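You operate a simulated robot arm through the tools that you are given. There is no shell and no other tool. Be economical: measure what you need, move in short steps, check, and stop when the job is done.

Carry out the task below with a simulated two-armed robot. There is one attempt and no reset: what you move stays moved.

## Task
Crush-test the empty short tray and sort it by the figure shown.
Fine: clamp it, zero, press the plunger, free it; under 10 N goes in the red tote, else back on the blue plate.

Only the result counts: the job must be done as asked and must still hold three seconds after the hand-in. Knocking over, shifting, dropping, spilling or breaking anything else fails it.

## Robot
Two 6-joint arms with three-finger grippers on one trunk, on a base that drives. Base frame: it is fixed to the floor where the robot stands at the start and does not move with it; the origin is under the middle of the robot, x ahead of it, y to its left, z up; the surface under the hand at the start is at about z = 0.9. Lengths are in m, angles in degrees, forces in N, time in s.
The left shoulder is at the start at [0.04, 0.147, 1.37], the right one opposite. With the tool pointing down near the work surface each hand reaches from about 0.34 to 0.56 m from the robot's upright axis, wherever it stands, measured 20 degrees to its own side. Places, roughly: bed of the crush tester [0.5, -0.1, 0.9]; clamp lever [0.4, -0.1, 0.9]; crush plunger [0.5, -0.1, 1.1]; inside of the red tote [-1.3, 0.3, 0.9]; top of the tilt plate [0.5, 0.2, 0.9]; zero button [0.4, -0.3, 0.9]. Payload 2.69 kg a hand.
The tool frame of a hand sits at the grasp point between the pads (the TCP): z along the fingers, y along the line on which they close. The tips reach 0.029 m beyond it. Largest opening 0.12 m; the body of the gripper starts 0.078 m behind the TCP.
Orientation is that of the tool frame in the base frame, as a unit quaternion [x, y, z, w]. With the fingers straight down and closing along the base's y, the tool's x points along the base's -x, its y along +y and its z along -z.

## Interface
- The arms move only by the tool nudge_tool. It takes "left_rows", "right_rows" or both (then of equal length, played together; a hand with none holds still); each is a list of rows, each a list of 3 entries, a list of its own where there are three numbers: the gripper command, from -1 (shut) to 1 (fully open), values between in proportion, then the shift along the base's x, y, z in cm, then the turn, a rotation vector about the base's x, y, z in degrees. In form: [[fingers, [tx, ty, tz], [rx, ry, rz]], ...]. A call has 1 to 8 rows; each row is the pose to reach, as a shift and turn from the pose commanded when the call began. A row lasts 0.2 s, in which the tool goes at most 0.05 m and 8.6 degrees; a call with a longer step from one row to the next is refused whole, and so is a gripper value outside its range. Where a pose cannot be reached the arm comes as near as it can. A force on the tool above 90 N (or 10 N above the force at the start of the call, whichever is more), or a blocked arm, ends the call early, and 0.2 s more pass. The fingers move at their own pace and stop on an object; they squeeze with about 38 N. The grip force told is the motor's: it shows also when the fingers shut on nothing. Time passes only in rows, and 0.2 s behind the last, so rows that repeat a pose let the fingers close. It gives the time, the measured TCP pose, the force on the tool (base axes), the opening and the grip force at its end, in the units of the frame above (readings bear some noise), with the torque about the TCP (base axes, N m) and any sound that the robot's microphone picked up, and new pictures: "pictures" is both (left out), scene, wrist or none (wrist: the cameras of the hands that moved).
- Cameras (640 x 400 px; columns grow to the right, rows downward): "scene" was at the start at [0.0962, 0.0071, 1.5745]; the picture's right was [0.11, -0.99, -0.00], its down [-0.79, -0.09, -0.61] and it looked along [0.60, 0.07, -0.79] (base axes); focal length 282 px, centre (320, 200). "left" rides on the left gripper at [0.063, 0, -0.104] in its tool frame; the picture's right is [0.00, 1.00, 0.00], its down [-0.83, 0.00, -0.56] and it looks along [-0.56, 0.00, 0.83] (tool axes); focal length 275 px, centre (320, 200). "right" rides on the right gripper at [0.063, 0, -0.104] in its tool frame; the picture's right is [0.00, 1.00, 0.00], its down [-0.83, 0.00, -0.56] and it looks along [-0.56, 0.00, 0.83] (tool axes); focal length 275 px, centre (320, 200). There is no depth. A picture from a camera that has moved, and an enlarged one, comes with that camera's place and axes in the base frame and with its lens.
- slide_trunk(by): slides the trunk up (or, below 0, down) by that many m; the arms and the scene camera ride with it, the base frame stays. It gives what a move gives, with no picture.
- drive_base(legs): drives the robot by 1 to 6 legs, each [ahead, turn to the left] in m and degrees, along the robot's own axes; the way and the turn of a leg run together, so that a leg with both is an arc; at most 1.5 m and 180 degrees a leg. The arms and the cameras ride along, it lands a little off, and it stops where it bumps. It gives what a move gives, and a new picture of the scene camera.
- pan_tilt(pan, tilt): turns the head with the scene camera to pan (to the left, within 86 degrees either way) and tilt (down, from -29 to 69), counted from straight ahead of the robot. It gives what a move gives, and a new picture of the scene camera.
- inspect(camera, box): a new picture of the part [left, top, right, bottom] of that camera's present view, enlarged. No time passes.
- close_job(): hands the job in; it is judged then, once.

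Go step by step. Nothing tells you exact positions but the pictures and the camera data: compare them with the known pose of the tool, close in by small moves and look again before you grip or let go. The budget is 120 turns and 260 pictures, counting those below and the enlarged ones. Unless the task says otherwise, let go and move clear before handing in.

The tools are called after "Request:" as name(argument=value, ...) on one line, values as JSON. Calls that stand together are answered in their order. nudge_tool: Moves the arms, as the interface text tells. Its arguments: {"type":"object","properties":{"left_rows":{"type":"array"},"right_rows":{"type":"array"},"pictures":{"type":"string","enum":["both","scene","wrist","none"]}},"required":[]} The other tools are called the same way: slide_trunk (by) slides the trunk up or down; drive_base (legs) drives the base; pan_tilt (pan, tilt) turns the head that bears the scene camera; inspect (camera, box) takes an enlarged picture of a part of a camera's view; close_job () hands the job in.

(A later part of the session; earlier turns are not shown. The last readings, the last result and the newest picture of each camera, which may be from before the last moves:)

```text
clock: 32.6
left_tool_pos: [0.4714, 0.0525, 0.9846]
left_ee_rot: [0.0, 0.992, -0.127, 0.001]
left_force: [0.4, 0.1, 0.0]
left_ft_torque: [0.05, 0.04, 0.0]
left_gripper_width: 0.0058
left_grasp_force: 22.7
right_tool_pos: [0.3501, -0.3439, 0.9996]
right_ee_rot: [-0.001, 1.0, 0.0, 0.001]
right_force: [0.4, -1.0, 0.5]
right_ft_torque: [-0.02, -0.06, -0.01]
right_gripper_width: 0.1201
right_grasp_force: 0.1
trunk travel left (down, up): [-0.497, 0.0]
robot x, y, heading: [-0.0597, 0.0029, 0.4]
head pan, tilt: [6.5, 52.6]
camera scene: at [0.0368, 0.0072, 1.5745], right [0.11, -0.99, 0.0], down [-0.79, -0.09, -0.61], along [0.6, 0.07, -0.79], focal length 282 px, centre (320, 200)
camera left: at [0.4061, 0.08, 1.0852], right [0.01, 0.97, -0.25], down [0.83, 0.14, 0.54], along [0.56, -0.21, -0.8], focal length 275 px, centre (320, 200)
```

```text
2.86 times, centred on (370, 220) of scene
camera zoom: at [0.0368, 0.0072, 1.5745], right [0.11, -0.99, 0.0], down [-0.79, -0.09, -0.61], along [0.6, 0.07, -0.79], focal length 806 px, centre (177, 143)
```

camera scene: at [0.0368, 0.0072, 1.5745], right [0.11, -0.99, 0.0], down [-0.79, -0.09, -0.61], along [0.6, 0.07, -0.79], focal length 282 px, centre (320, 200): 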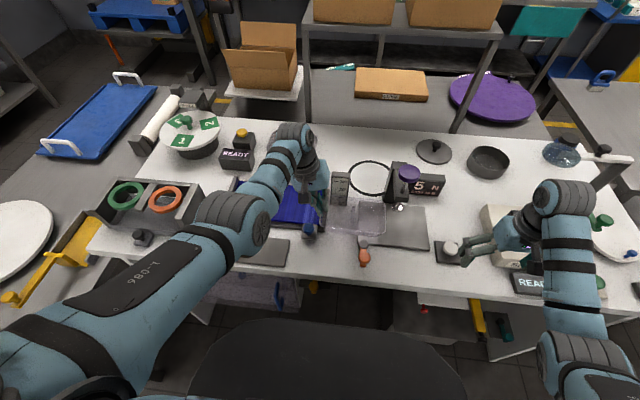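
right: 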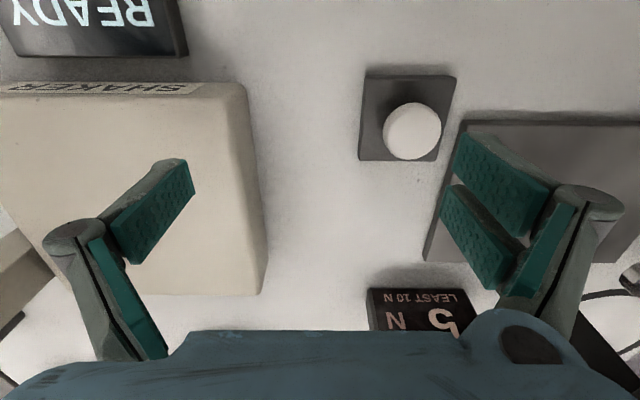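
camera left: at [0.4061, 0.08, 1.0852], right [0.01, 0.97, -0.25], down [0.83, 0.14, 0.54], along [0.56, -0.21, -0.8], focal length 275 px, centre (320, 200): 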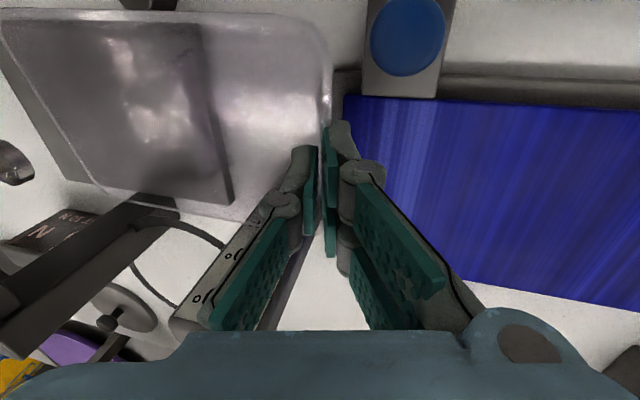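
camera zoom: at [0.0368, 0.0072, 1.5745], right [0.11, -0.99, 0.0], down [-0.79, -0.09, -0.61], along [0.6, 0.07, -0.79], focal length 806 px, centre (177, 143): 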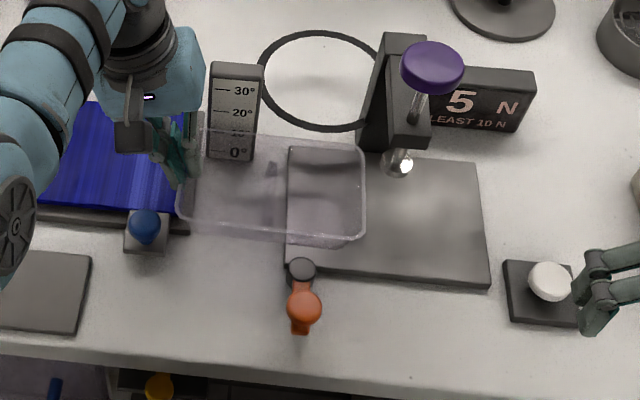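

No block this time. Sliding the tray's right end under the plunger.

Request:
nudge_tool(left_rows=[[-1, [0, -1, -0.4], [0, 0, 0]], [-1, [0, -2, -0.6], [0, 0, 0]], [-1, [0, -3, -0.6], [0, 0, 0]], [-1, [0, -4, -0.6], [0, 0, 0]]])

Request:
inspect(camera="scene", box=[300, 150, 440, 270])

Request:
inspect(camera="left", box=[0, 0, 360, 330])

```text
clock: 33.6
left_tool_pos: [0.4665, 0.0164, 0.9815]
left_ee_rot: [0.0, 0.992, -0.127, 0.001]
left_force: [0.1, 0.0, 0.1]
left_ft_torque: [0.0, -0.01, 0.02]
left_gripper_width: 0.0061
left_grasp_force: 23.6
left hand out of reach, approached as far as the arm can: row 3, 4
right_tool_pos: [0.3509, -0.3435, 0.998]
right_ee_rot: [-0.001, 1.0, 0.001, 0.0]
right_force: [0.1, -0.1, 0.1]
right_ft_torque: [0.02, -0.02, 0.02]
right_gripper_width: 0.1195
right_grasp_force: 0.1
trunk travel left (down, up): [-0.497, 0.0]
robot x, y, heading: [-0.0602, -0.0009, -0.0]
head pan, tilt: [6.5, 52.6]
camera scene: at [0.0373, 0.0069, 1.5745], right [0.11, -0.99, 0.0], down [-0.79, -0.09, -0.61], along [0.6, 0.07, -0.79], focal length 282 px, centre (320, 200)
camera left: at [0.4022, 0.0427, 1.0809], right [0.01, 0.97, -0.25], down [0.83, 0.14, 0.54], along [0.56, -0.21, -0.8], focal length 275 px, centre (320, 200)
```

scene: 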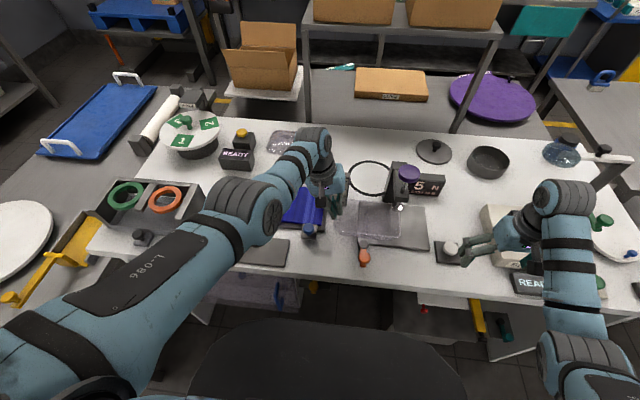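
left: 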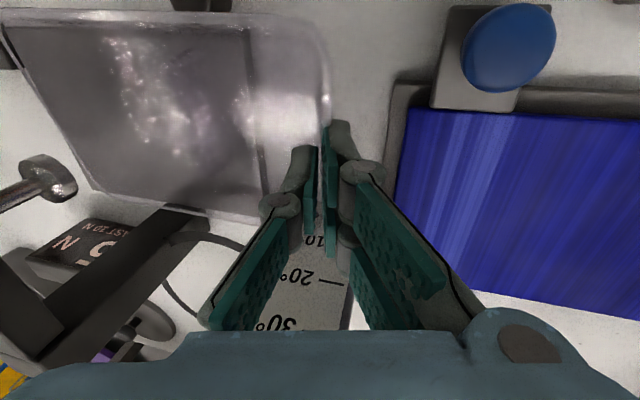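

```text
3.33 times, centred on (370, 210) of scene
camera zoom: at [0.0373, 0.0069, 1.5745], right [0.11, -0.99, 0.0], down [-0.79, -0.09, -0.61], along [0.6, 0.07, -0.79], focal length 940 px, centre (153, 167)
```

zoom: 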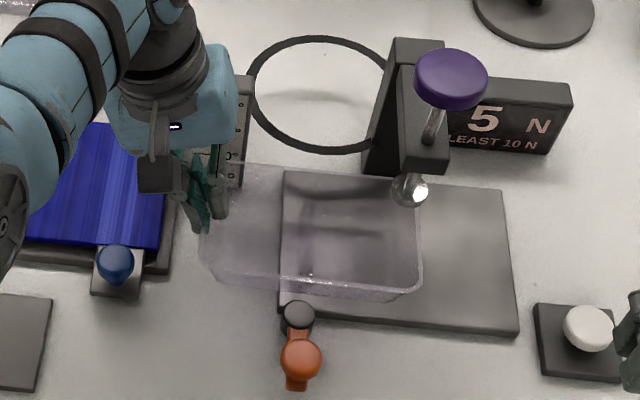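

```text
1.21 times, centred on (180, 165) of left
camera zoom: at [0.4022, 0.0427, 1.0809], right [0.01, 0.97, -0.25], down [0.83, 0.14, 0.54], along [0.56, -0.21, -0.8], focal length 334 px, centre (490, 242)
```

zoom: 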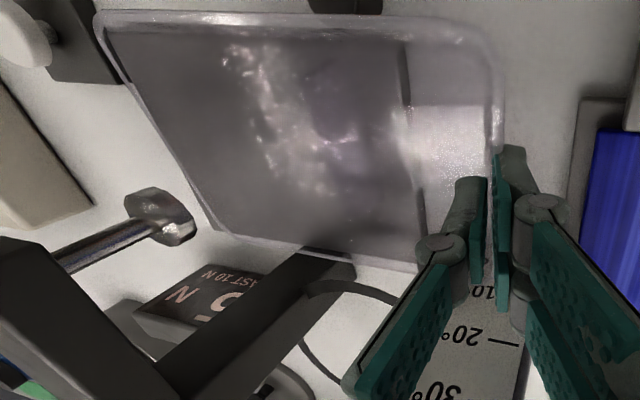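

The right end is past the plunger edge but the arm is now at full stretch. I'll back out, then turn the base about 15° to the right in steps so the left arm points straight at the bed.

Request:
nudge_tool(left_rows=[[-1, [0, 2, 0.2], [0, 0, 0]], [-1, [-0.5, 4, 0.5], [0, 0, 0]], [-1, [-1, 4.5, 3], [0, 0, 0]], [-1, [-2, 5.5, 5.5], [0, 0, 0]], [-1, [-2, 9, 5.5], [0, 0, 4]], [-1, [-2, 12.5, 5.5], [0, 0, 8]], [-1, [-2, 12.5, 5.5], [0, 0, 8]]])

```text
clock: 35.2
left_tool_pos: [0.4462, 0.1431, 1.036]
left_ee_rot: [-0.069, 0.989, -0.126, 0.009]
left_force: [0.3, -0.6, 0.0]
left_ft_torque: [0.0, 0.03, 0.02]
left_gripper_width: 0.0061
left_grasp_force: 22.6
right_tool_pos: [0.3505, -0.3439, 0.9985]
right_ee_rot: [-0.001, 1.0, 0.001, 0.001]
right_force: [-0.1, -0.2, -0.7]
right_ft_torque: [0.0, 0.0, 0.01]
right_gripper_width: 0.1202
right_grasp_force: 0.0
trunk travel left (down, up): [-0.497, 0.0]
robot x, y, heading: [-0.0526, 0.0034, 0.2]
head pan, tilt: [6.5, 52.6]
camera scene: at [0.0371, 0.0065, 1.5745], right [0.11, -0.99, 0.0], down [-0.79, -0.09, -0.61], along [0.6, 0.07, -0.79], focal length 282 px, centre (320, 200)
camera left: at [0.3786, 0.1594, 1.1365], right [-0.13, 0.96, -0.25], down [0.8, 0.25, 0.54], along [0.58, -0.13, -0.8], focal length 275 px, centre (320, 200)
```

scene: 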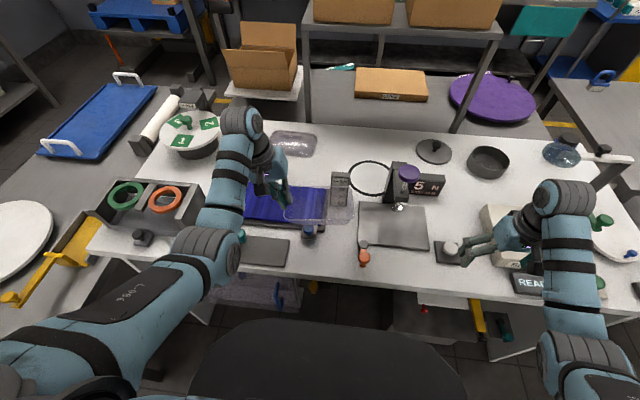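
left: 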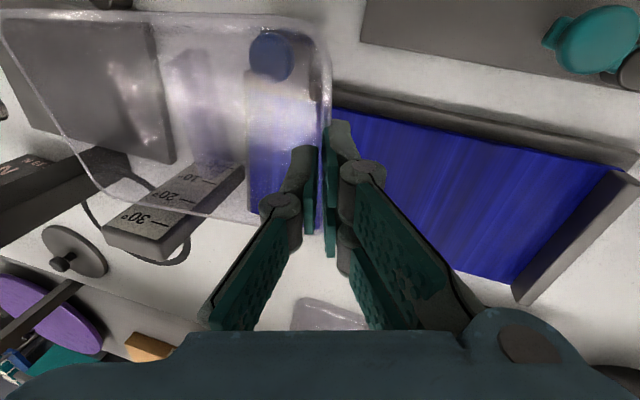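

Request:
nudge_tool(right_rows=[[0, [1, 1, 3], [0, 0, 0]], [-1, [2, 2, 6], [0, 0, 0]], [-1, [2, 2, 6], [0, 0, 0]]], pictures="none")

Request:
drive_base(legs=[[0.0, -8]])

```text
clock: 36.0
left_tool_pos: [0.4459, 0.1427, 1.0364]
left_ee_rot: [-0.069, 0.989, -0.126, 0.011]
left_force: [-0.2, 0.9, 0.4]
left_ft_torque: [0.02, 0.01, -0.01]
left_gripper_width: 0.0062
left_grasp_force: 23.4
right_tool_pos: [0.3929, -0.3406, 1.0228]
right_ee_rot: [-0.001, 1.0, 0.001, 0.001]
right_force: [1.1, 1.1, -0.2]
right_ft_torque: [-0.01, -0.01, 0.0]
right_gripper_width: 0.0
right_grasp_force: 15.5
right hand out of reach, approached as far as the arm can: row 1, 2, 3
trunk travel left (down, up): [-0.497, 0.0]
robot x, y, heading: [-0.06, 0.0018, 0.2]
head pan, tilt: [6.5, 52.6]
```

```text
clock: 37.0
left_tool_pos: [0.4626, 0.0717, 1.0358]
left_ee_rot: [0.0, 0.992, -0.128, 0.001]
left_force: [-0.2, 0.3, 0.4]
left_ft_torque: [0.05, 0.01, 0.03]
left_gripper_width: 0.006
left_grasp_force: 22.7
right_tool_pos: [0.3419, -0.3984, 1.0239]
right_ee_rot: [0.07, 0.998, -0.001, 0.001]
right_force: [0.5, -0.7, 0.8]
right_ft_torque: [-0.02, -0.04, -0.01]
right_gripper_width: 0.0
right_grasp_force: 28.5
trunk travel left (down, up): [-0.497, 0.0]
robot x, y, heading: [-0.0619, 0.0038, -7.7]
head pan, tilt: [6.5, 52.6]
camera scene: at [0.0385, -0.0027, 1.5744], right [-0.03, -1.0, 0.0], down [-0.79, 0.02, -0.61], along [0.61, -0.02, -0.8], focal length 282 px, centre (320, 200)
```

scene: 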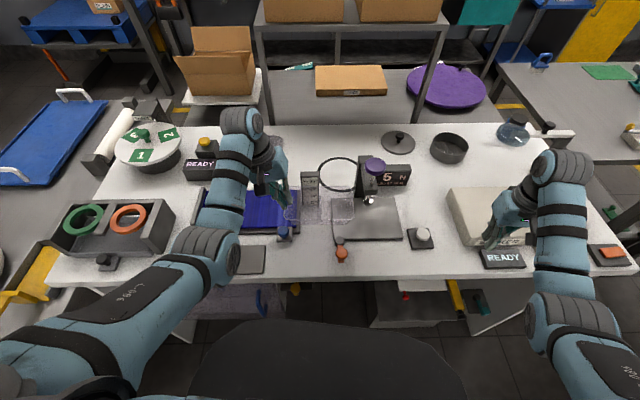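

Request:
nudge_tool(left_rows=[[-1, [-1, 3, 0], [0, 0, 3.5]], [-1, [-2, 6.5, 0], [0, 0, 7]], [-1, [-2, 6.5, 0], [0, 0, 7]]], right_rows=[[-1, [1, 1, 3], [0, 0, 0]], [-1, [3, 2, 6], [0, 0, 0]], [-1, [3, 2, 6], [0, 0, 0]]], pictures="scene")

Request:
drive_base(legs=[[0.0, -7.5]])

```text
clock: 37.8
left_tool_pos: [0.4425, 0.1354, 1.0355]
left_ee_rot: [-0.061, 0.99, -0.127, 0.008]
left_force: [0.1, -0.4, -0.1]
left_ft_torque: [0.02, 0.01, 0.04]
left_gripper_width: 0.0059
left_grasp_force: 22.3
right_tool_pos: [0.3904, -0.3904, 1.0666]
right_ee_rot: [0.068, 0.998, 0.001, 0.001]
right_force: [0.2, -0.9, 0.6]
right_ft_torque: [0.05, -0.01, -0.02]
right_gripper_width: 0.0002
right_grasp_force: 28.7
right hand out of reach, approached as far as the arm can: row 1, 2, 3
trunk travel left (down, up): [-0.497, 0.0]
robot x, y, heading: [-0.0581, 0.0016, -7.9]
head pan, tilt: [6.5, 52.6]
camera scene: at [0.0375, -0.006, 1.5745], right [-0.03, -1.0, 0.0], down [-0.79, 0.02, -0.61], along [0.61, -0.02, -0.79], focal length 282 px, centre (320, 200)
```

scene: 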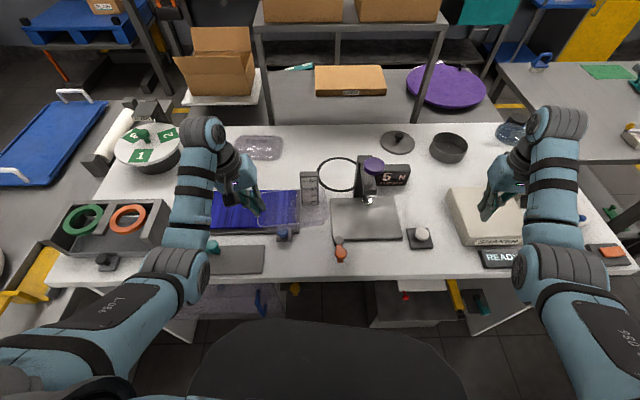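

```text
clock: 38.8
left_tool_pos: [0.4557, 0.0715, 1.0348]
left_ee_rot: [0.005, 0.992, -0.128, 0.0]
left_force: [0.3, -0.1, 0.5]
left_ft_torque: [0.02, 0.0, 0.0]
left_gripper_width: 0.0062
left_grasp_force: 22.9
right_tool_pos: [0.3373, -0.4429, 1.0665]
right_ee_rot: [0.134, 0.991, 0.0, 0.0]
right_force: [0.1, -0.7, -1.2]
right_ft_torque: [0.03, -0.03, -0.01]
right_gripper_width: 0.0
right_grasp_force: 28.6
trunk travel left (down, up): [-0.497, 0.0]
robot x, y, heading: [-0.0592, -0.0006, -15.4]
head pan, tilt: [6.5, 52.6]
camera scene: at [0.0372, -0.015, 1.5744], right [-0.16, -0.99, 0.0], down [-0.79, 0.12, -0.61], along [0.6, -0.1, -0.79], focal length 282 px, centre (320, 200)
```

scene: 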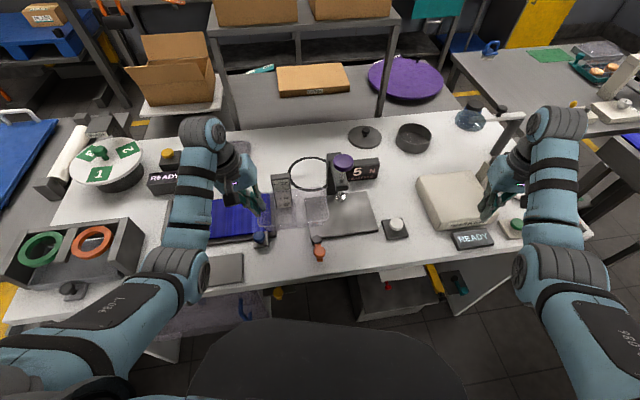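

Request:
nudge_tool(left_rows=[[-1, [-1.5, 0, 0], [0, 0, 0]], [-1, [-3, 0.8, 0], [0, 0, -0.5]], [-1, [-3, 0.8, 0], [0, 0, -0.5]]], pictures="none")

Request:
drive_base(legs=[[0.03, 0.0]])

Request:
nudge_tool(left_rows=[[-1, [0, 0, 0], [0, 0, 0]]])

Request:
inspect(camera="scene", box=[220, 120, 400, 260])

```text
clock: 39.6
left_tool_pos: [0.4352, 0.0773, 1.0228]
left_ee_rot: [0.009, 0.992, -0.129, 0.001]
left_force: [-0.1, -0.2, 0.0]
left_ft_torque: [-0.03, 0.02, -0.03]
left_gripper_width: 0.006
left_grasp_force: 22.5
left hand out of reach, approached as far as the arm can: row 1, 2, 3
right_tool_pos: [0.3383, -0.4437, 1.0656]
right_ee_rot: [0.134, 0.991, 0.001, 0.001]
right_force: [0.0, 0.2, -0.8]
right_ft_torque: [-0.01, -0.01, -0.01]
right_gripper_width: 0.0001
right_grasp_force: 28.4
trunk travel left (down, up): [-0.497, 0.0]
robot x, y, heading: [-0.0555, 0.0022, -15.6]
head pan, tilt: [6.5, 52.6]
```

```text
clock: 40.4
left_tool_pos: [0.4578, 0.0697, 1.0253]
left_ee_rot: [0.009, 0.992, -0.128, 0.003]
left_force: [-1.0, 0.9, 0.5]
left_ft_torque: [0.03, -0.06, 0.03]
left_gripper_width: 0.0059
left_grasp_force: 23.0
right_tool_pos: [0.3609, -0.4519, 1.0686]
right_ee_rot: [0.134, 0.991, 0.002, 0.005]
right_force: [-0.9, -0.4, 0.0]
right_ft_torque: [-0.03, -0.11, 0.01]
right_gripper_width: 0.0002
right_grasp_force: 28.4
trunk travel left (down, up): [-0.497, 0.0]
robot x, y, heading: [-0.0283, -0.0101, -15.5]
head pan, tilt: [6.5, 52.6]
camera scene: at [0.056, -0.0241, 1.5751], right [-0.16, -0.99, 0.0], down [-0.78, 0.12, -0.61], along [0.6, -0.1, -0.79], focal length 282 px, centre (320, 200)
```

scene: 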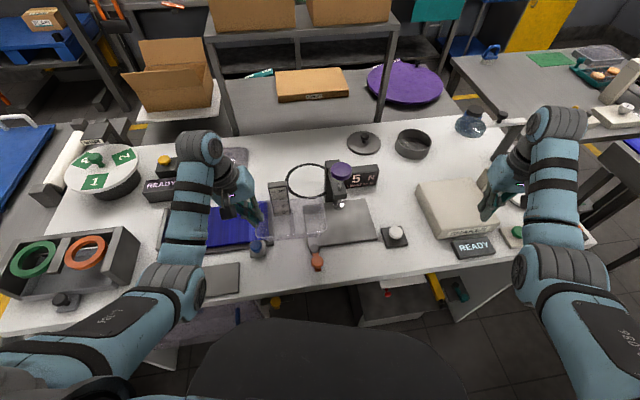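

```text
clock: 40.8
left_tool_pos: [0.468, 0.0677, 1.0204]
left_ee_rot: [0.009, 0.992, -0.127, -0.002]
left_force: [1.2, 0.1, -0.5]
left_ft_torque: [0.01, 0.05, 0.01]
left_gripper_width: 0.0059
left_grasp_force: 22.8
right_tool_pos: [0.3703, -0.4551, 1.0646]
right_ee_rot: [0.134, 0.991, 0.0, -0.001]
right_force: [0.8, 0.5, 0.3]
right_ft_torque: [0.01, 0.05, -0.02]
right_gripper_width: 0.0001
right_grasp_force: 28.8
trunk travel left (down, up): [-0.497, 0.0]
robot x, y, heading: [-0.0261, -0.0108, -15.8]
head pan, tilt: [6.5, 52.6]
camera scene: at [0.071, -0.0277, 1.5741], right [-0.16, -0.99, 0.0], down [-0.79, 0.12, -0.6], along [0.6, -0.09, -0.8], focal length 282 px, centre (320, 200)
camera left: at [0.4043, 0.0954, 1.1208], right [0.02, 0.97, -0.25], down [0.83, 0.12, 0.54], along [0.55, -0.22, -0.8], focal length 275 px, centre (320, 200)
```

scene: 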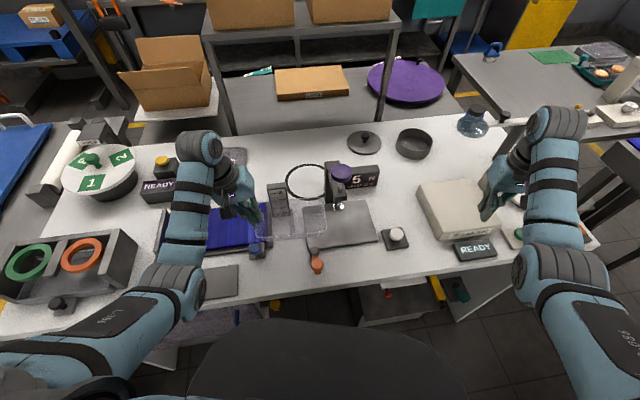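
left: 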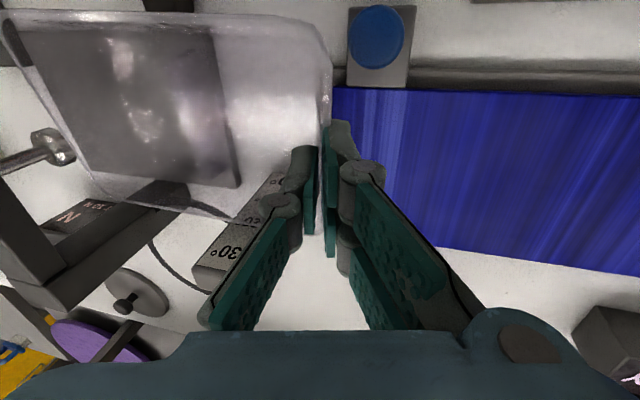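

```text
2.86 times, centred on (310, 190) of scene
camera zoom: at [0.071, -0.0277, 1.5741], right [-0.16, -0.99, 0.0], down [-0.79, 0.12, -0.6], along [0.6, -0.09, -0.8], focal length 806 px, centre (349, 229)
```

zoom: 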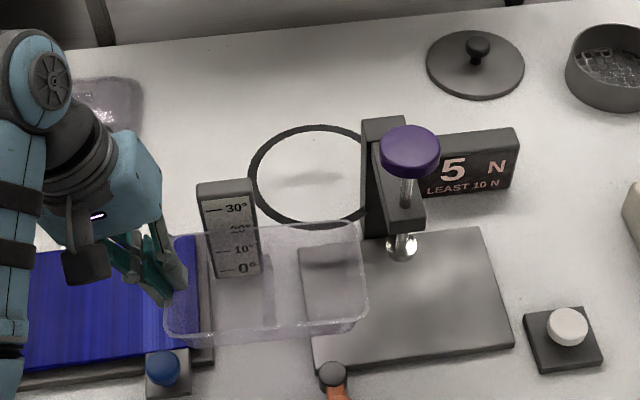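

Now the left arm points well at the bed. Descending and sliding in.

Request:
nudge_tool(left_rows=[[-1, [0, -0.5, -1.5], [0, 0, 1]], [-1, [0, -1, -3], [0, 0, 1]], [-1, [0, -1.5, -3.8], [0, 0, 1]], [-1, [0, -3, -4.3], [0, 0, 1]], [-1, [0, -4.5, -4.4], [0, 0, 1]], [-1, [0, -5.5, -4.4], [0, 0, 1]]])

Request:
inspect(camera="scene", box=[240, 140, 380, 260])

Request:
inspect(camera="left", box=[0, 0, 360, 330])

```text
clock: 42.2
left_tool_pos: [0.4648, 0.0129, 0.9781]
left_ee_rot: [0.0, 0.992, -0.128, 0.0]
left_force: [-0.2, 0.3, 0.0]
left_ft_torque: [0.01, 0.01, -0.01]
left_gripper_width: 0.0056
left_grasp_force: 22.8
right_tool_pos: [0.367, -0.4536, 1.0663]
right_ee_rot: [0.134, 0.991, 0.0, 0.002]
right_force: [0.1, 0.0, 0.1]
right_ft_torque: [-0.02, -0.01, 0.01]
right_gripper_width: 0.0
right_grasp_force: 28.5
trunk travel left (down, up): [-0.497, 0.0]
robot x, y, heading: [-0.0311, -0.0103, -15.4]
head pan, tilt: [6.5, 52.6]
camera scene: at [0.0656, -0.0268, 1.5744], right [-0.16, -0.99, 0.0], down [-0.79, 0.12, -0.61], along [0.6, -0.09, -0.79], focal length 282 px, centre (320, 200)
camera left: at [0.4003, 0.0395, 1.0785], right [0.01, 0.97, -0.25], down [0.83, 0.14, 0.54], along [0.56, -0.21, -0.8], focal length 275 px, centre (320, 200)
```

scene: 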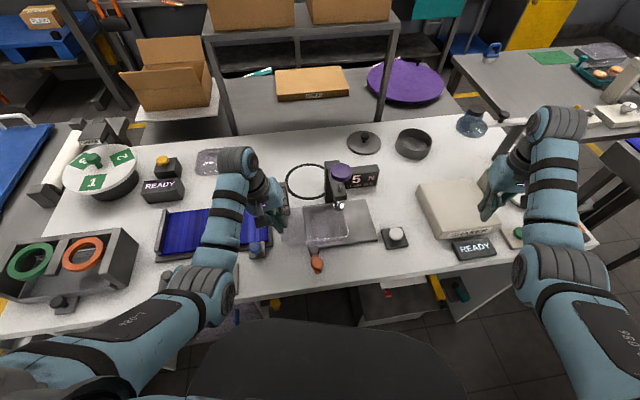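
left: 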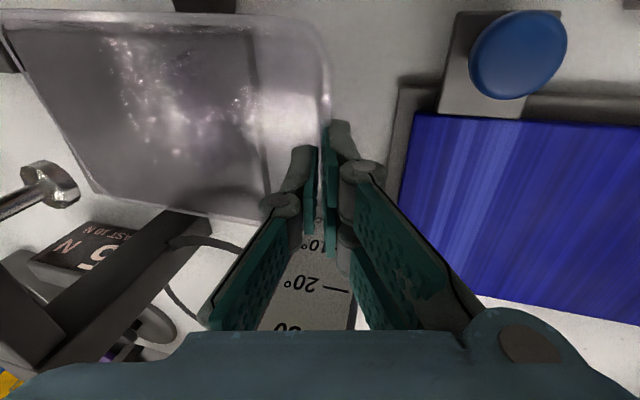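

```text
3.33 times, centred on (310, 200) of scene
camera zoom: at [0.0656, -0.0268, 1.5744], right [-0.16, -0.99, 0.0], down [-0.79, 0.12, -0.61], along [0.6, -0.09, -0.79], focal length 940 px, centre (353, 200)
```

zoom: 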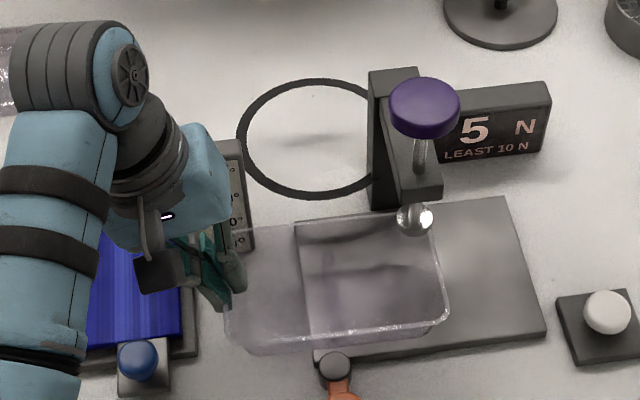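

```text
1.21 times, centred on (180, 165) of left
camera zoom: at [0.4003, 0.0395, 1.0785], right [0.01, 0.97, -0.25], down [0.83, 0.14, 0.54], along [0.56, -0.21, -0.8], focal length 334 px, centre (490, 242)
```

zoom: 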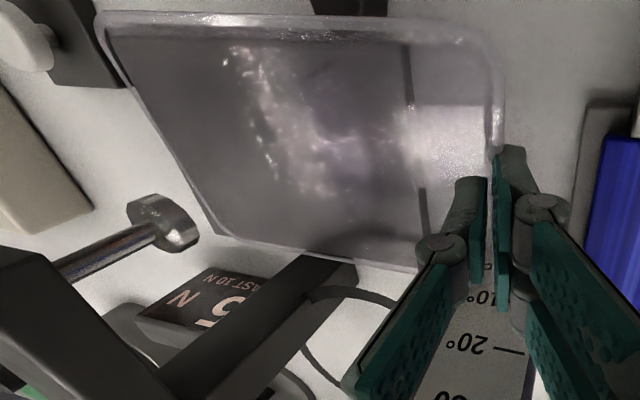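

Request:
nudge_tool(left_rows=[[-1, [0.8, 0, -0.7], [0, 0, 0]], [-1, [1.7, -0.5, -1], [0, 0, 0]], [-1, [2.2, -2, -1], [0, 0, 0]], [-1, [2.7, -3.5, -1], [0, 0, 0]], [-1, [2.7, -5, -1], [0, 0, 0]]])

Request:
inspect(camera="scene", box=[240, 140, 380, 260])

Request:
inspect(camera="left", box=[0, 0, 360, 330])

```text
clock: 43.4
left_tool_pos: [0.4931, -0.0368, 0.9694]
left_ee_rot: [0.0, 0.992, -0.128, 0.003]
left_force: [4.7, 0.9, 7.5]
left_ft_torque: [-0.04, -0.45, 0.06]
left_gripper_width: 0.0061
left_grasp_force: 23.1
right_tool_pos: [0.3672, -0.4546, 1.0668]
right_ee_rot: [0.134, 0.991, 0.0, 0.0]
right_force: [-0.1, -0.4, 0.0]
right_ft_torque: [-0.04, 0.0, -0.02]
right_gripper_width: 0.0
right_grasp_force: 28.4
trunk travel left (down, up): [-0.497, 0.0]
robot x, y, heading: [-0.0305, -0.0077, -15.3]
head pan, tilt: [6.5, 52.6]
camera scene: at [0.0655, -0.0267, 1.5745], right [-0.16, -0.99, 0.0], down [-0.78, 0.12, -0.61], along [0.6, -0.09, -0.79], focal length 282 px, centre (320, 200)
camera left: at [0.4281, -0.0107, 1.0689], right [0.01, 0.97, -0.25], down [0.83, 0.14, 0.54], along [0.56, -0.21, -0.8], focal length 275 px, centre (320, 200)
```

scene: 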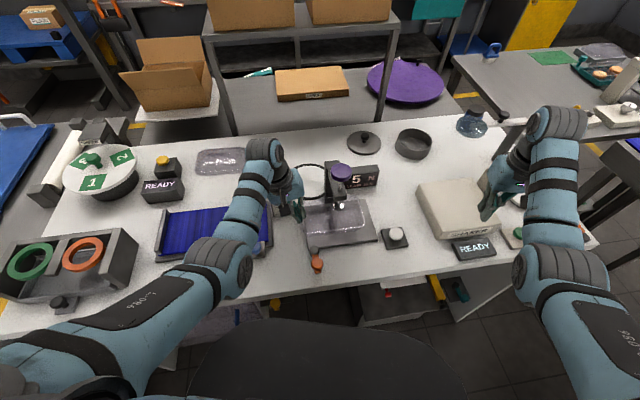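
left: 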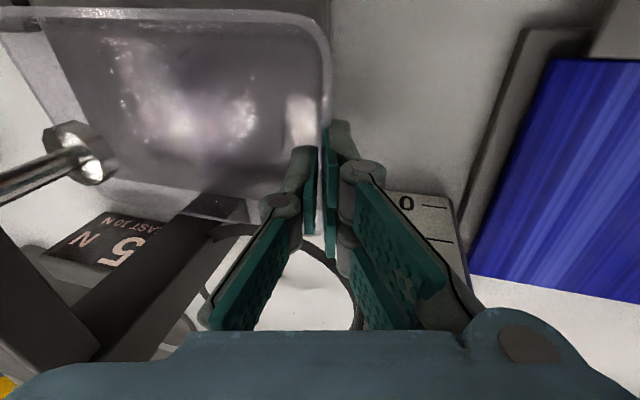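

```text
3.33 times, centred on (310, 200) of scene
camera zoom: at [0.0655, -0.0267, 1.5745], right [-0.16, -0.99, 0.0], down [-0.78, 0.12, -0.61], along [0.6, -0.09, -0.79], focal length 940 px, centre (353, 200)
```

zoom: 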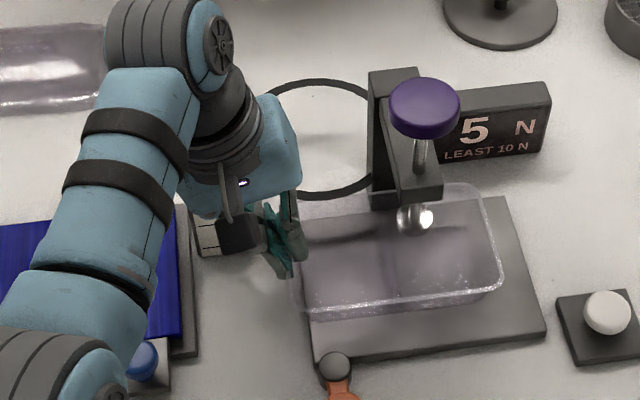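

```text
1.21 times, centred on (180, 165) of left
camera zoom: at [0.4281, -0.0107, 1.0689], right [0.01, 0.97, -0.25], down [0.83, 0.14, 0.54], along [0.56, -0.21, -0.8], focal length 334 px, centre (490, 242)
```

zoom: 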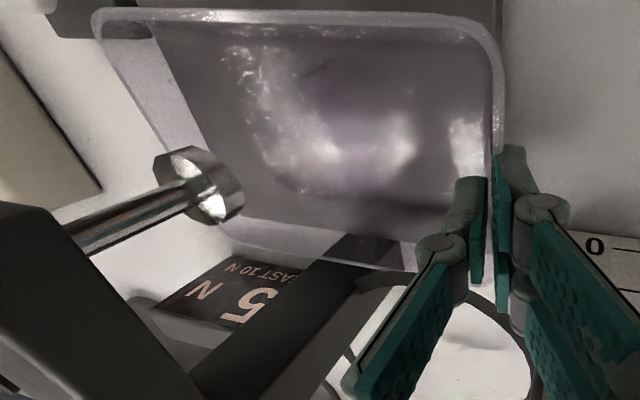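

Tray is under the plunger and lightly touching the bed. Easing up a touch, then finishing the slide.

Request:
nudge_tool(left_rows=[[-1, [0, 0, 0.4], [-1, 0, 0]], [-1, [0, -1.3, 0.3], [-2, 0, 0]], [-1, [0, -2.6, 0.2], [-3, 0, 0]], [-1, [0, -2.6, 0.2], [-3, 0, 0]]])

Request:
inspect(camera="scene", box=[240, 140, 380, 260])

Request:
inspect(camera="left", box=[0, 0, 360, 330])

```text
clock: 44.4
left_tool_pos: [0.4903, -0.0634, 0.9707]
left_ee_rot: [0.0, 0.988, -0.153, 0.002]
left_force: [-1.1, 0.6, -1.0]
left_ft_torque: [-0.03, 0.02, 0.0]
left_gripper_width: 0.0061
left_grasp_force: 23.2
right_tool_pos: [0.3654, -0.4539, 1.0677]
right_ee_rot: [0.134, 0.991, 0.001, 0.001]
right_force: [-0.4, -0.4, 0.1]
right_ft_torque: [0.02, 0.01, 0.05]
right_gripper_width: 0.0
right_grasp_force: 28.2
trunk travel left (down, up): [-0.497, 0.0]
robot x, y, heading: [-0.0288, -0.0062, -15.7]
head pan, tilt: [6.5, 52.6]
camera scene: at [0.0651, -0.0261, 1.5745], right [-0.16, -0.99, 0.0], down [-0.78, 0.12, -0.61], along [0.6, -0.1, -0.79], focal length 282 px, centre (320, 200)
camera left: at [0.4266, -0.0304, 1.0685], right [0.01, 0.95, -0.3], down [0.83, 0.16, 0.53], along [0.56, -0.25, -0.79], focal length 275 px, centre (320, 200)
```

scene: 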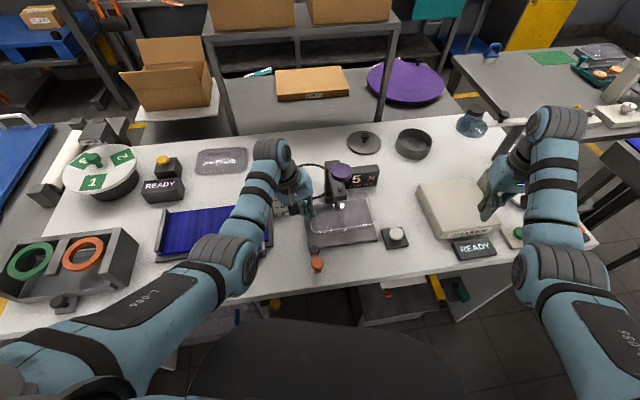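
left: 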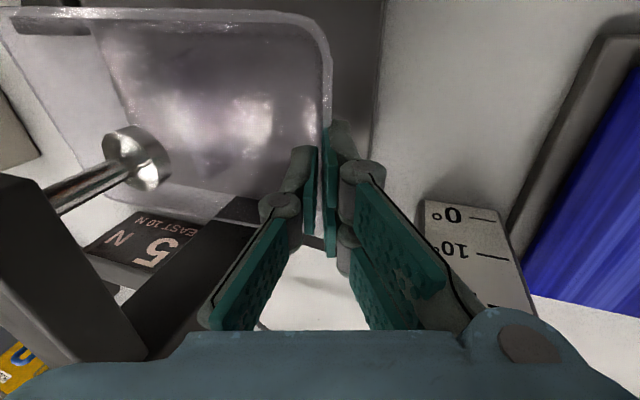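

```text
3.33 times, centred on (310, 200) of scene
camera zoom: at [0.0651, -0.0261, 1.5745], right [-0.16, -0.99, 0.0], down [-0.78, 0.12, -0.61], along [0.6, -0.1, -0.79], focal length 940 px, centre (353, 200)
```

zoom: 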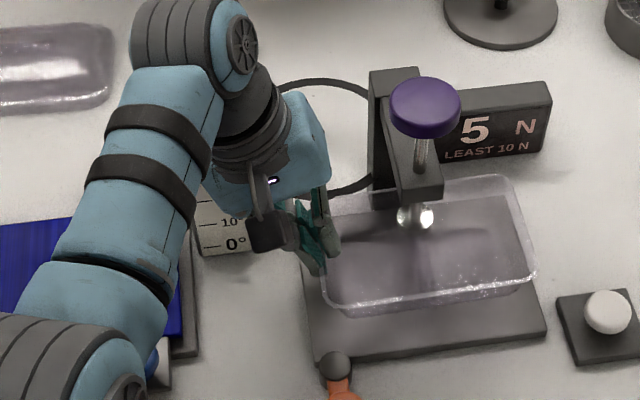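

```text
1.21 times, centred on (180, 165) of left
camera zoom: at [0.4266, -0.0304, 1.0685], right [0.01, 0.95, -0.3], down [0.83, 0.16, 0.53], along [0.56, -0.25, -0.79], focal length 334 px, centre (490, 242)
```

zoom: 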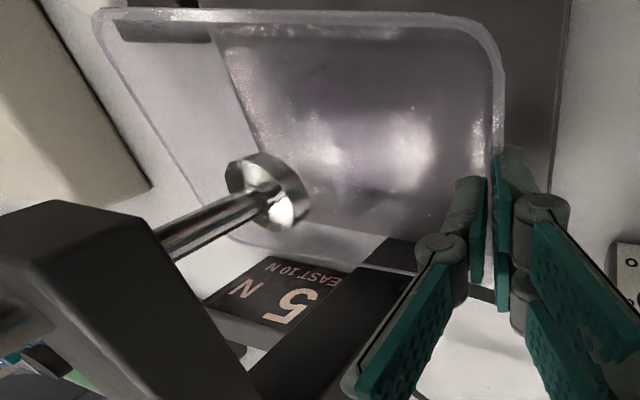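

Centred well (about 6 mm too far right). Lowering onto the bed.

Request:
nudge_tool(left_rows=[[-1, [0, 0.6, -0.5], [0, 0, 0]], [-1, [0, 0.6, -0.9], [0, 0, 0]], [-1, [0, 0.6, -1.3], [0, 0, 0]]], pictures="none")

```text
clock: 45.2
left_tool_pos: [0.4889, -0.0565, 0.9601]
left_ee_rot: [0.0, 0.988, -0.154, 0.004]
left_force: [-0.5, 0.2, 23.4]
left_ft_torque: [-0.45, -0.35, -0.09]
left_gripper_width: 0.0059
left_grasp_force: 23.0
right_tool_pos: [0.3633, -0.4537, 1.069]
right_ee_rot: [0.134, 0.991, 0.0, 0.003]
right_force: [0.0, 0.0, -0.1]
right_ft_torque: [0.01, -0.02, 0.0]
right_gripper_width: 0.0
right_grasp_force: 28.9
trunk travel left (down, up): [-0.497, 0.0]
robot x, y, heading: [-0.0309, -0.0081, -15.1]
head pan, tilt: [6.5, 52.6]
```

Request:
nudge_tool(left_rows=[[-1, [0, 0, 0.3], [0, 0, 0]], [-0.8, [0, 0, 0.3], [0, 0, 0]], [-0.6, [0, 0, 0.3], [0, 0, 0]], [-0.4, [0, 0, 0.3], [0, 0, 0]], [-0.4, [0, 0, 0.3], [0, 0, 0]]])

Request:
inspect(camera="scene", box=[240, 140, 380, 260])

```text
clock: 46.4
left_tool_pos: [0.4906, -0.0564, 0.9604]
left_ee_rot: [-0.001, 0.988, -0.152, 0.001]
left_force: [-0.5, -0.4, 0.0]
left_ft_torque: [0.0, -0.01, -0.01]
left_gripper_width: 0.0359
left_grasp_force: 0.1
right_tool_pos: [0.3674, -0.4526, 1.0668]
right_ee_rot: [0.134, 0.991, 0.0, 0.002]
right_force: [0.0, -0.1, -0.4]
right_ft_torque: [0.02, 0.03, 0.03]
right_gripper_width: 0.0001
right_grasp_force: 28.3
trunk travel left (down, up): [-0.497, 0.0]
robot x, y, heading: [-0.032, -0.0074, -15.6]
head pan, tilt: [6.5, 52.6]
camera scene: at [0.0657, -0.0263, 1.5744], right [-0.16, -0.99, 0.0], down [-0.79, 0.12, -0.61], along [0.6, -0.09, -0.79], focal length 282 px, centre (320, 200)
camera left: at [0.4268, -0.0246, 1.0587], right [0.01, 0.95, -0.3], down [0.83, 0.16, 0.53], along [0.56, -0.25, -0.79], focal length 275 px, centre (320, 200)
```

scene: 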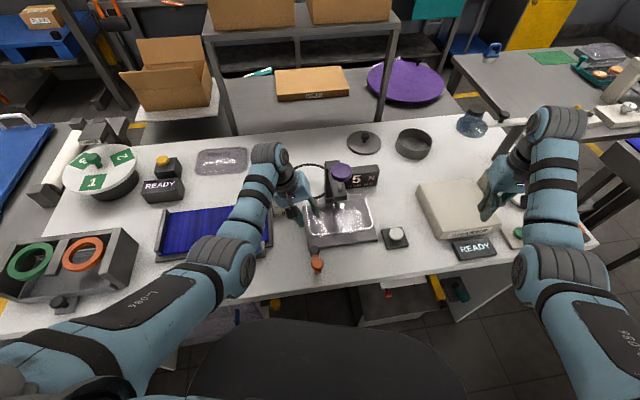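
left: 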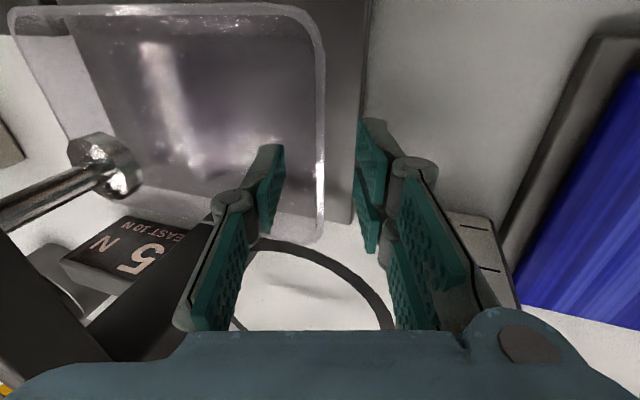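

```text
3.33 times, centred on (310, 200) of scene
camera zoom: at [0.0657, -0.0263, 1.5744], right [-0.16, -0.99, 0.0], down [-0.79, 0.12, -0.61], along [0.6, -0.09, -0.79], focal length 940 px, centre (353, 200)
```

zoom: 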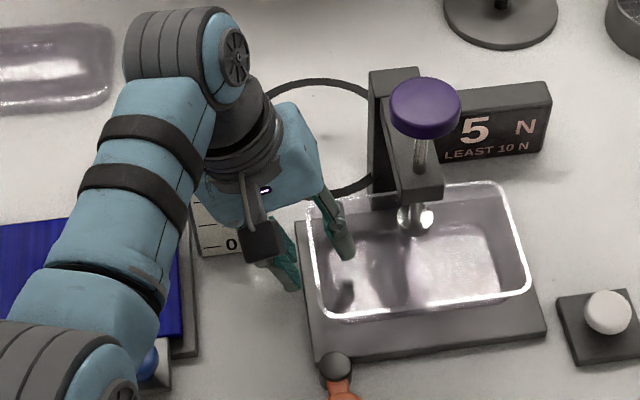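

Tray sits on the bed. Withdrawing the left hand along its finger axis and then away.

Request:
nudge_tool(left_rows=[[-0.4, [0, 0.8, 2.5], [0, 0, 0]], [-0.4, [0, 1.6, 5], [0, 0, 0]], [-0.4, [0, 2.6, 8], [0, 0, 0]], [-0.4, [0, 6.5, 8.5], [0, 0, 0]], [-0.4, [0, 11, 8.5], [0, 0, 0]], [-0.4, [0, 15, 8.5], [0, 0, 0]], [-0.4, [0, 19, 8.5], [0, 0, 0]]])

Request:
inspect(camera="scene", box=[260, 140, 400, 280])

```text
clock: 48.0
left_tool_pos: [0.4904, 0.1364, 1.0438]
left_ee_rot: [0.0, 0.988, -0.154, 0.001]
left_force: [-0.3, 0.4, -0.3]
left_ft_torque: [-0.01, -0.04, 0.02]
left_gripper_width: 0.0359
left_grasp_force: 0.0
right_tool_pos: [0.3665, -0.4531, 1.0673]
right_ee_rot: [0.134, 0.991, 0.001, 0.001]
right_force: [-0.7, 0.6, 0.0]
right_ft_torque: [0.03, 0.0, 0.01]
right_gripper_width: 0.0002
right_grasp_force: 28.6
trunk travel left (down, up): [-0.497, 0.0]
robot x, y, heading: [-0.0325, -0.0113, -15.5]
head pan, tilt: [6.5, 52.6]
camera scene: at [0.065, -0.0245, 1.5745], right [-0.16, -0.99, 0.0], down [-0.78, 0.12, -0.61], along [0.6, -0.1, -0.79], focal length 282 px, centre (320, 200)
camera left: at [0.426, 0.168, 1.1438], right [0.01, 0.95, -0.3], down [0.83, 0.17, 0.53], along [0.56, -0.26, -0.79], focal length 275 px, centre (320, 200)
```

scene: 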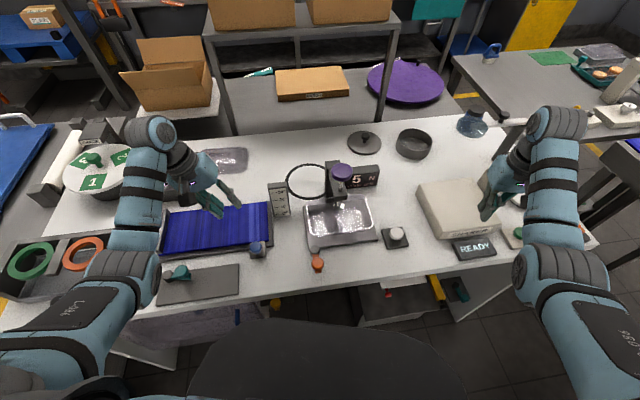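
left: 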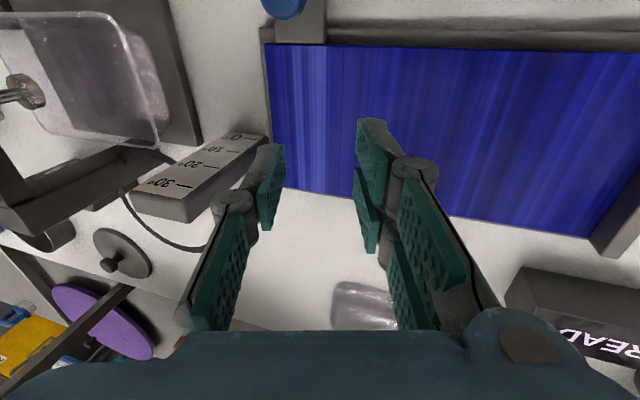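

```text
2.86 times, centred on (330, 210) of scene
camera zoom: at [0.065, -0.0245, 1.5745], right [-0.16, -0.99, 0.0], down [-0.78, 0.12, -0.61], along [0.6, -0.1, -0.79], focal length 806 px, centre (291, 171)
```

zoom: 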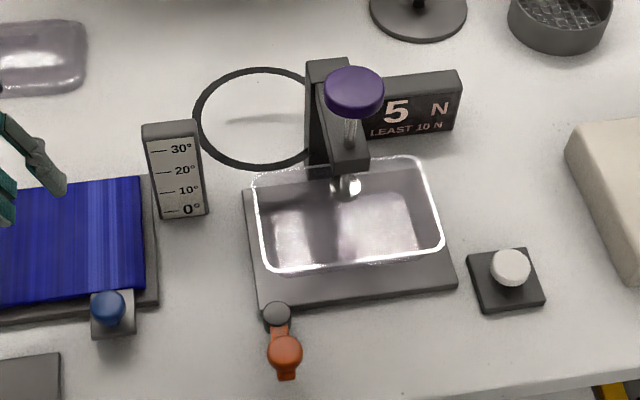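

The tray is centred under the plunger. Looking closely at the clamp lever.

Request:
inspect(camera="scene", box=[290, 215, 350, 285])

Request:
inspect(camera="scene", box=[160, 250, 240, 310])

```text
5.71 times, centred on (320, 250) of scene
camera zoom: at [0.065, -0.0245, 1.5745], right [-0.16, -0.99, 0.0], down [-0.78, 0.12, -0.61], along [0.6, -0.1, -0.79], focal length 1611 px, centre (320, -86)
```

zoom: 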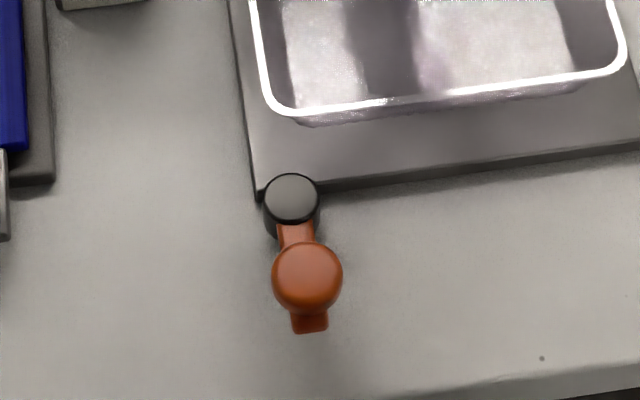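

```text
6.67 times, centred on (200, 280) of scene
camera zoom: at [0.065, -0.0245, 1.5745], right [-0.16, -0.99, 0.0], down [-0.78, 0.12, -0.61], along [0.6, -0.1, -0.79], focal length 1880 px, centre (1120, -333)
```

zoom: 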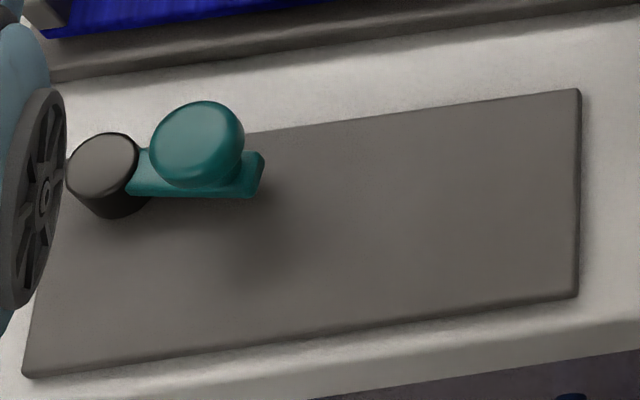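

I'll square the base up again and back it to a comfortable distance so the right hand can work the lever, button and plunger.

Request:
drive_base(legs=[[-0.065, 0], [0, 15.5]])

Request:
nudge_tool(right_rows=[[0.2, [0, 2, 0], [0, 0, 0]]])

```text
clock: 49.9
left_tool_pos: [0.3708, 0.2863, 1.0466]
left_ee_rot: [-0.133, 0.979, -0.151, 0.022]
left_force: [-0.1, -1.0, -0.6]
left_ft_torque: [-0.01, -0.05, 0.01]
left_gripper_width: 0.036
left_grasp_force: 0.0
right_tool_pos: [0.407, -0.3154, 1.0671]
right_ee_rot: [0.0, 1.0, 0.001, 0.001]
right_force: [-0.3, -0.8, -0.7]
right_ft_torque: [0.02, -0.02, 0.0]
right_gripper_width: 0.0002
right_grasp_force: 28.4
trunk travel left (down, up): [-0.497, 0.0]
robot x, y, heading: [-0.0917, 0.0111, 0.1]
head pan, tilt: [6.5, 52.6]
camera scene: at [0.003, 0.0158, 1.5745], right [0.11, -0.99, 0.0], down [-0.79, -0.09, -0.61], along [0.6, 0.07, -0.79], focal length 282 px, centre (320, 200)
```

scene: 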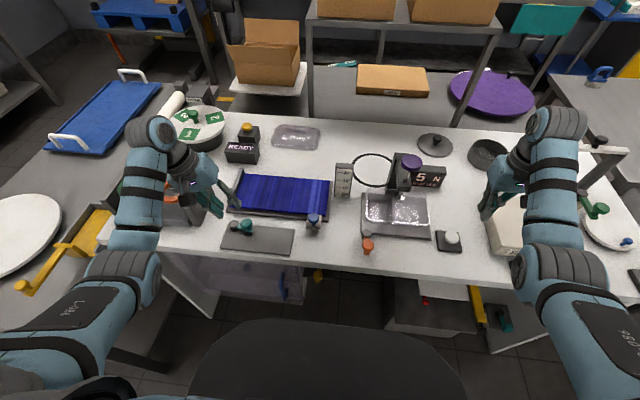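

```text
clock: 50.3
left_tool_pos: [0.3722, 0.2852, 1.0448]
left_ee_rot: [-0.133, 0.979, -0.151, 0.021]
left_force: [0.7, -0.4, -0.9]
left_ft_torque: [-0.02, -0.03, -0.02]
left_gripper_width: 0.0361
left_grasp_force: 0.0
right_tool_pos: [0.4114, -0.2946, 1.0635]
right_ee_rot: [0.0, 1.0, 0.001, 0.0]
right_force: [0.1, 0.5, -0.3]
right_ft_torque: [0.01, -0.04, 0.01]
right_gripper_width: 0.0663
right_grasp_force: 0.1
right hand out of reach, approached as far as the arm can: row 1
trunk travel left (down, up): [-0.497, 0.0]
robot x, y, heading: [-0.0933, 0.011, 0.1]
head pan, tilt: [6.5, 52.6]
camera scene: at [0.0053, 0.0173, 1.5744], right [0.11, -0.99, 0.0], down [-0.79, -0.09, -0.61], along [0.6, 0.07, -0.8], focal length 282 px, centre (320, 200)
camera right: at [0.3502, -0.2943, 1.1687], right [0.0, 1.0, 0.0], down [0.83, 0.0, 0.56], along [0.56, 0.0, -0.83], focal length 275 px, centre (320, 200)
```

scene: 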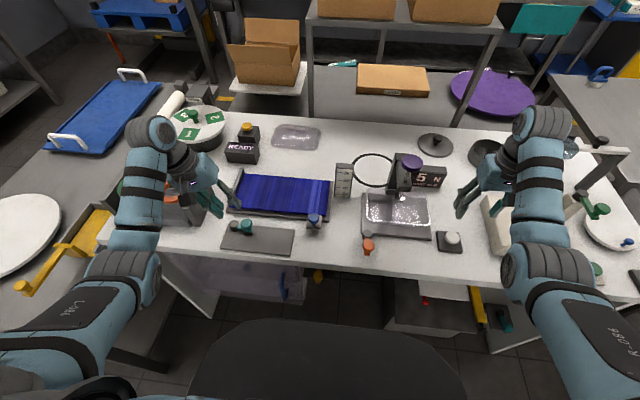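
right: 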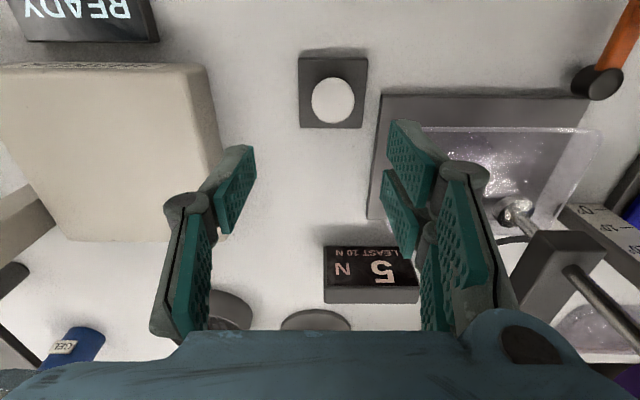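

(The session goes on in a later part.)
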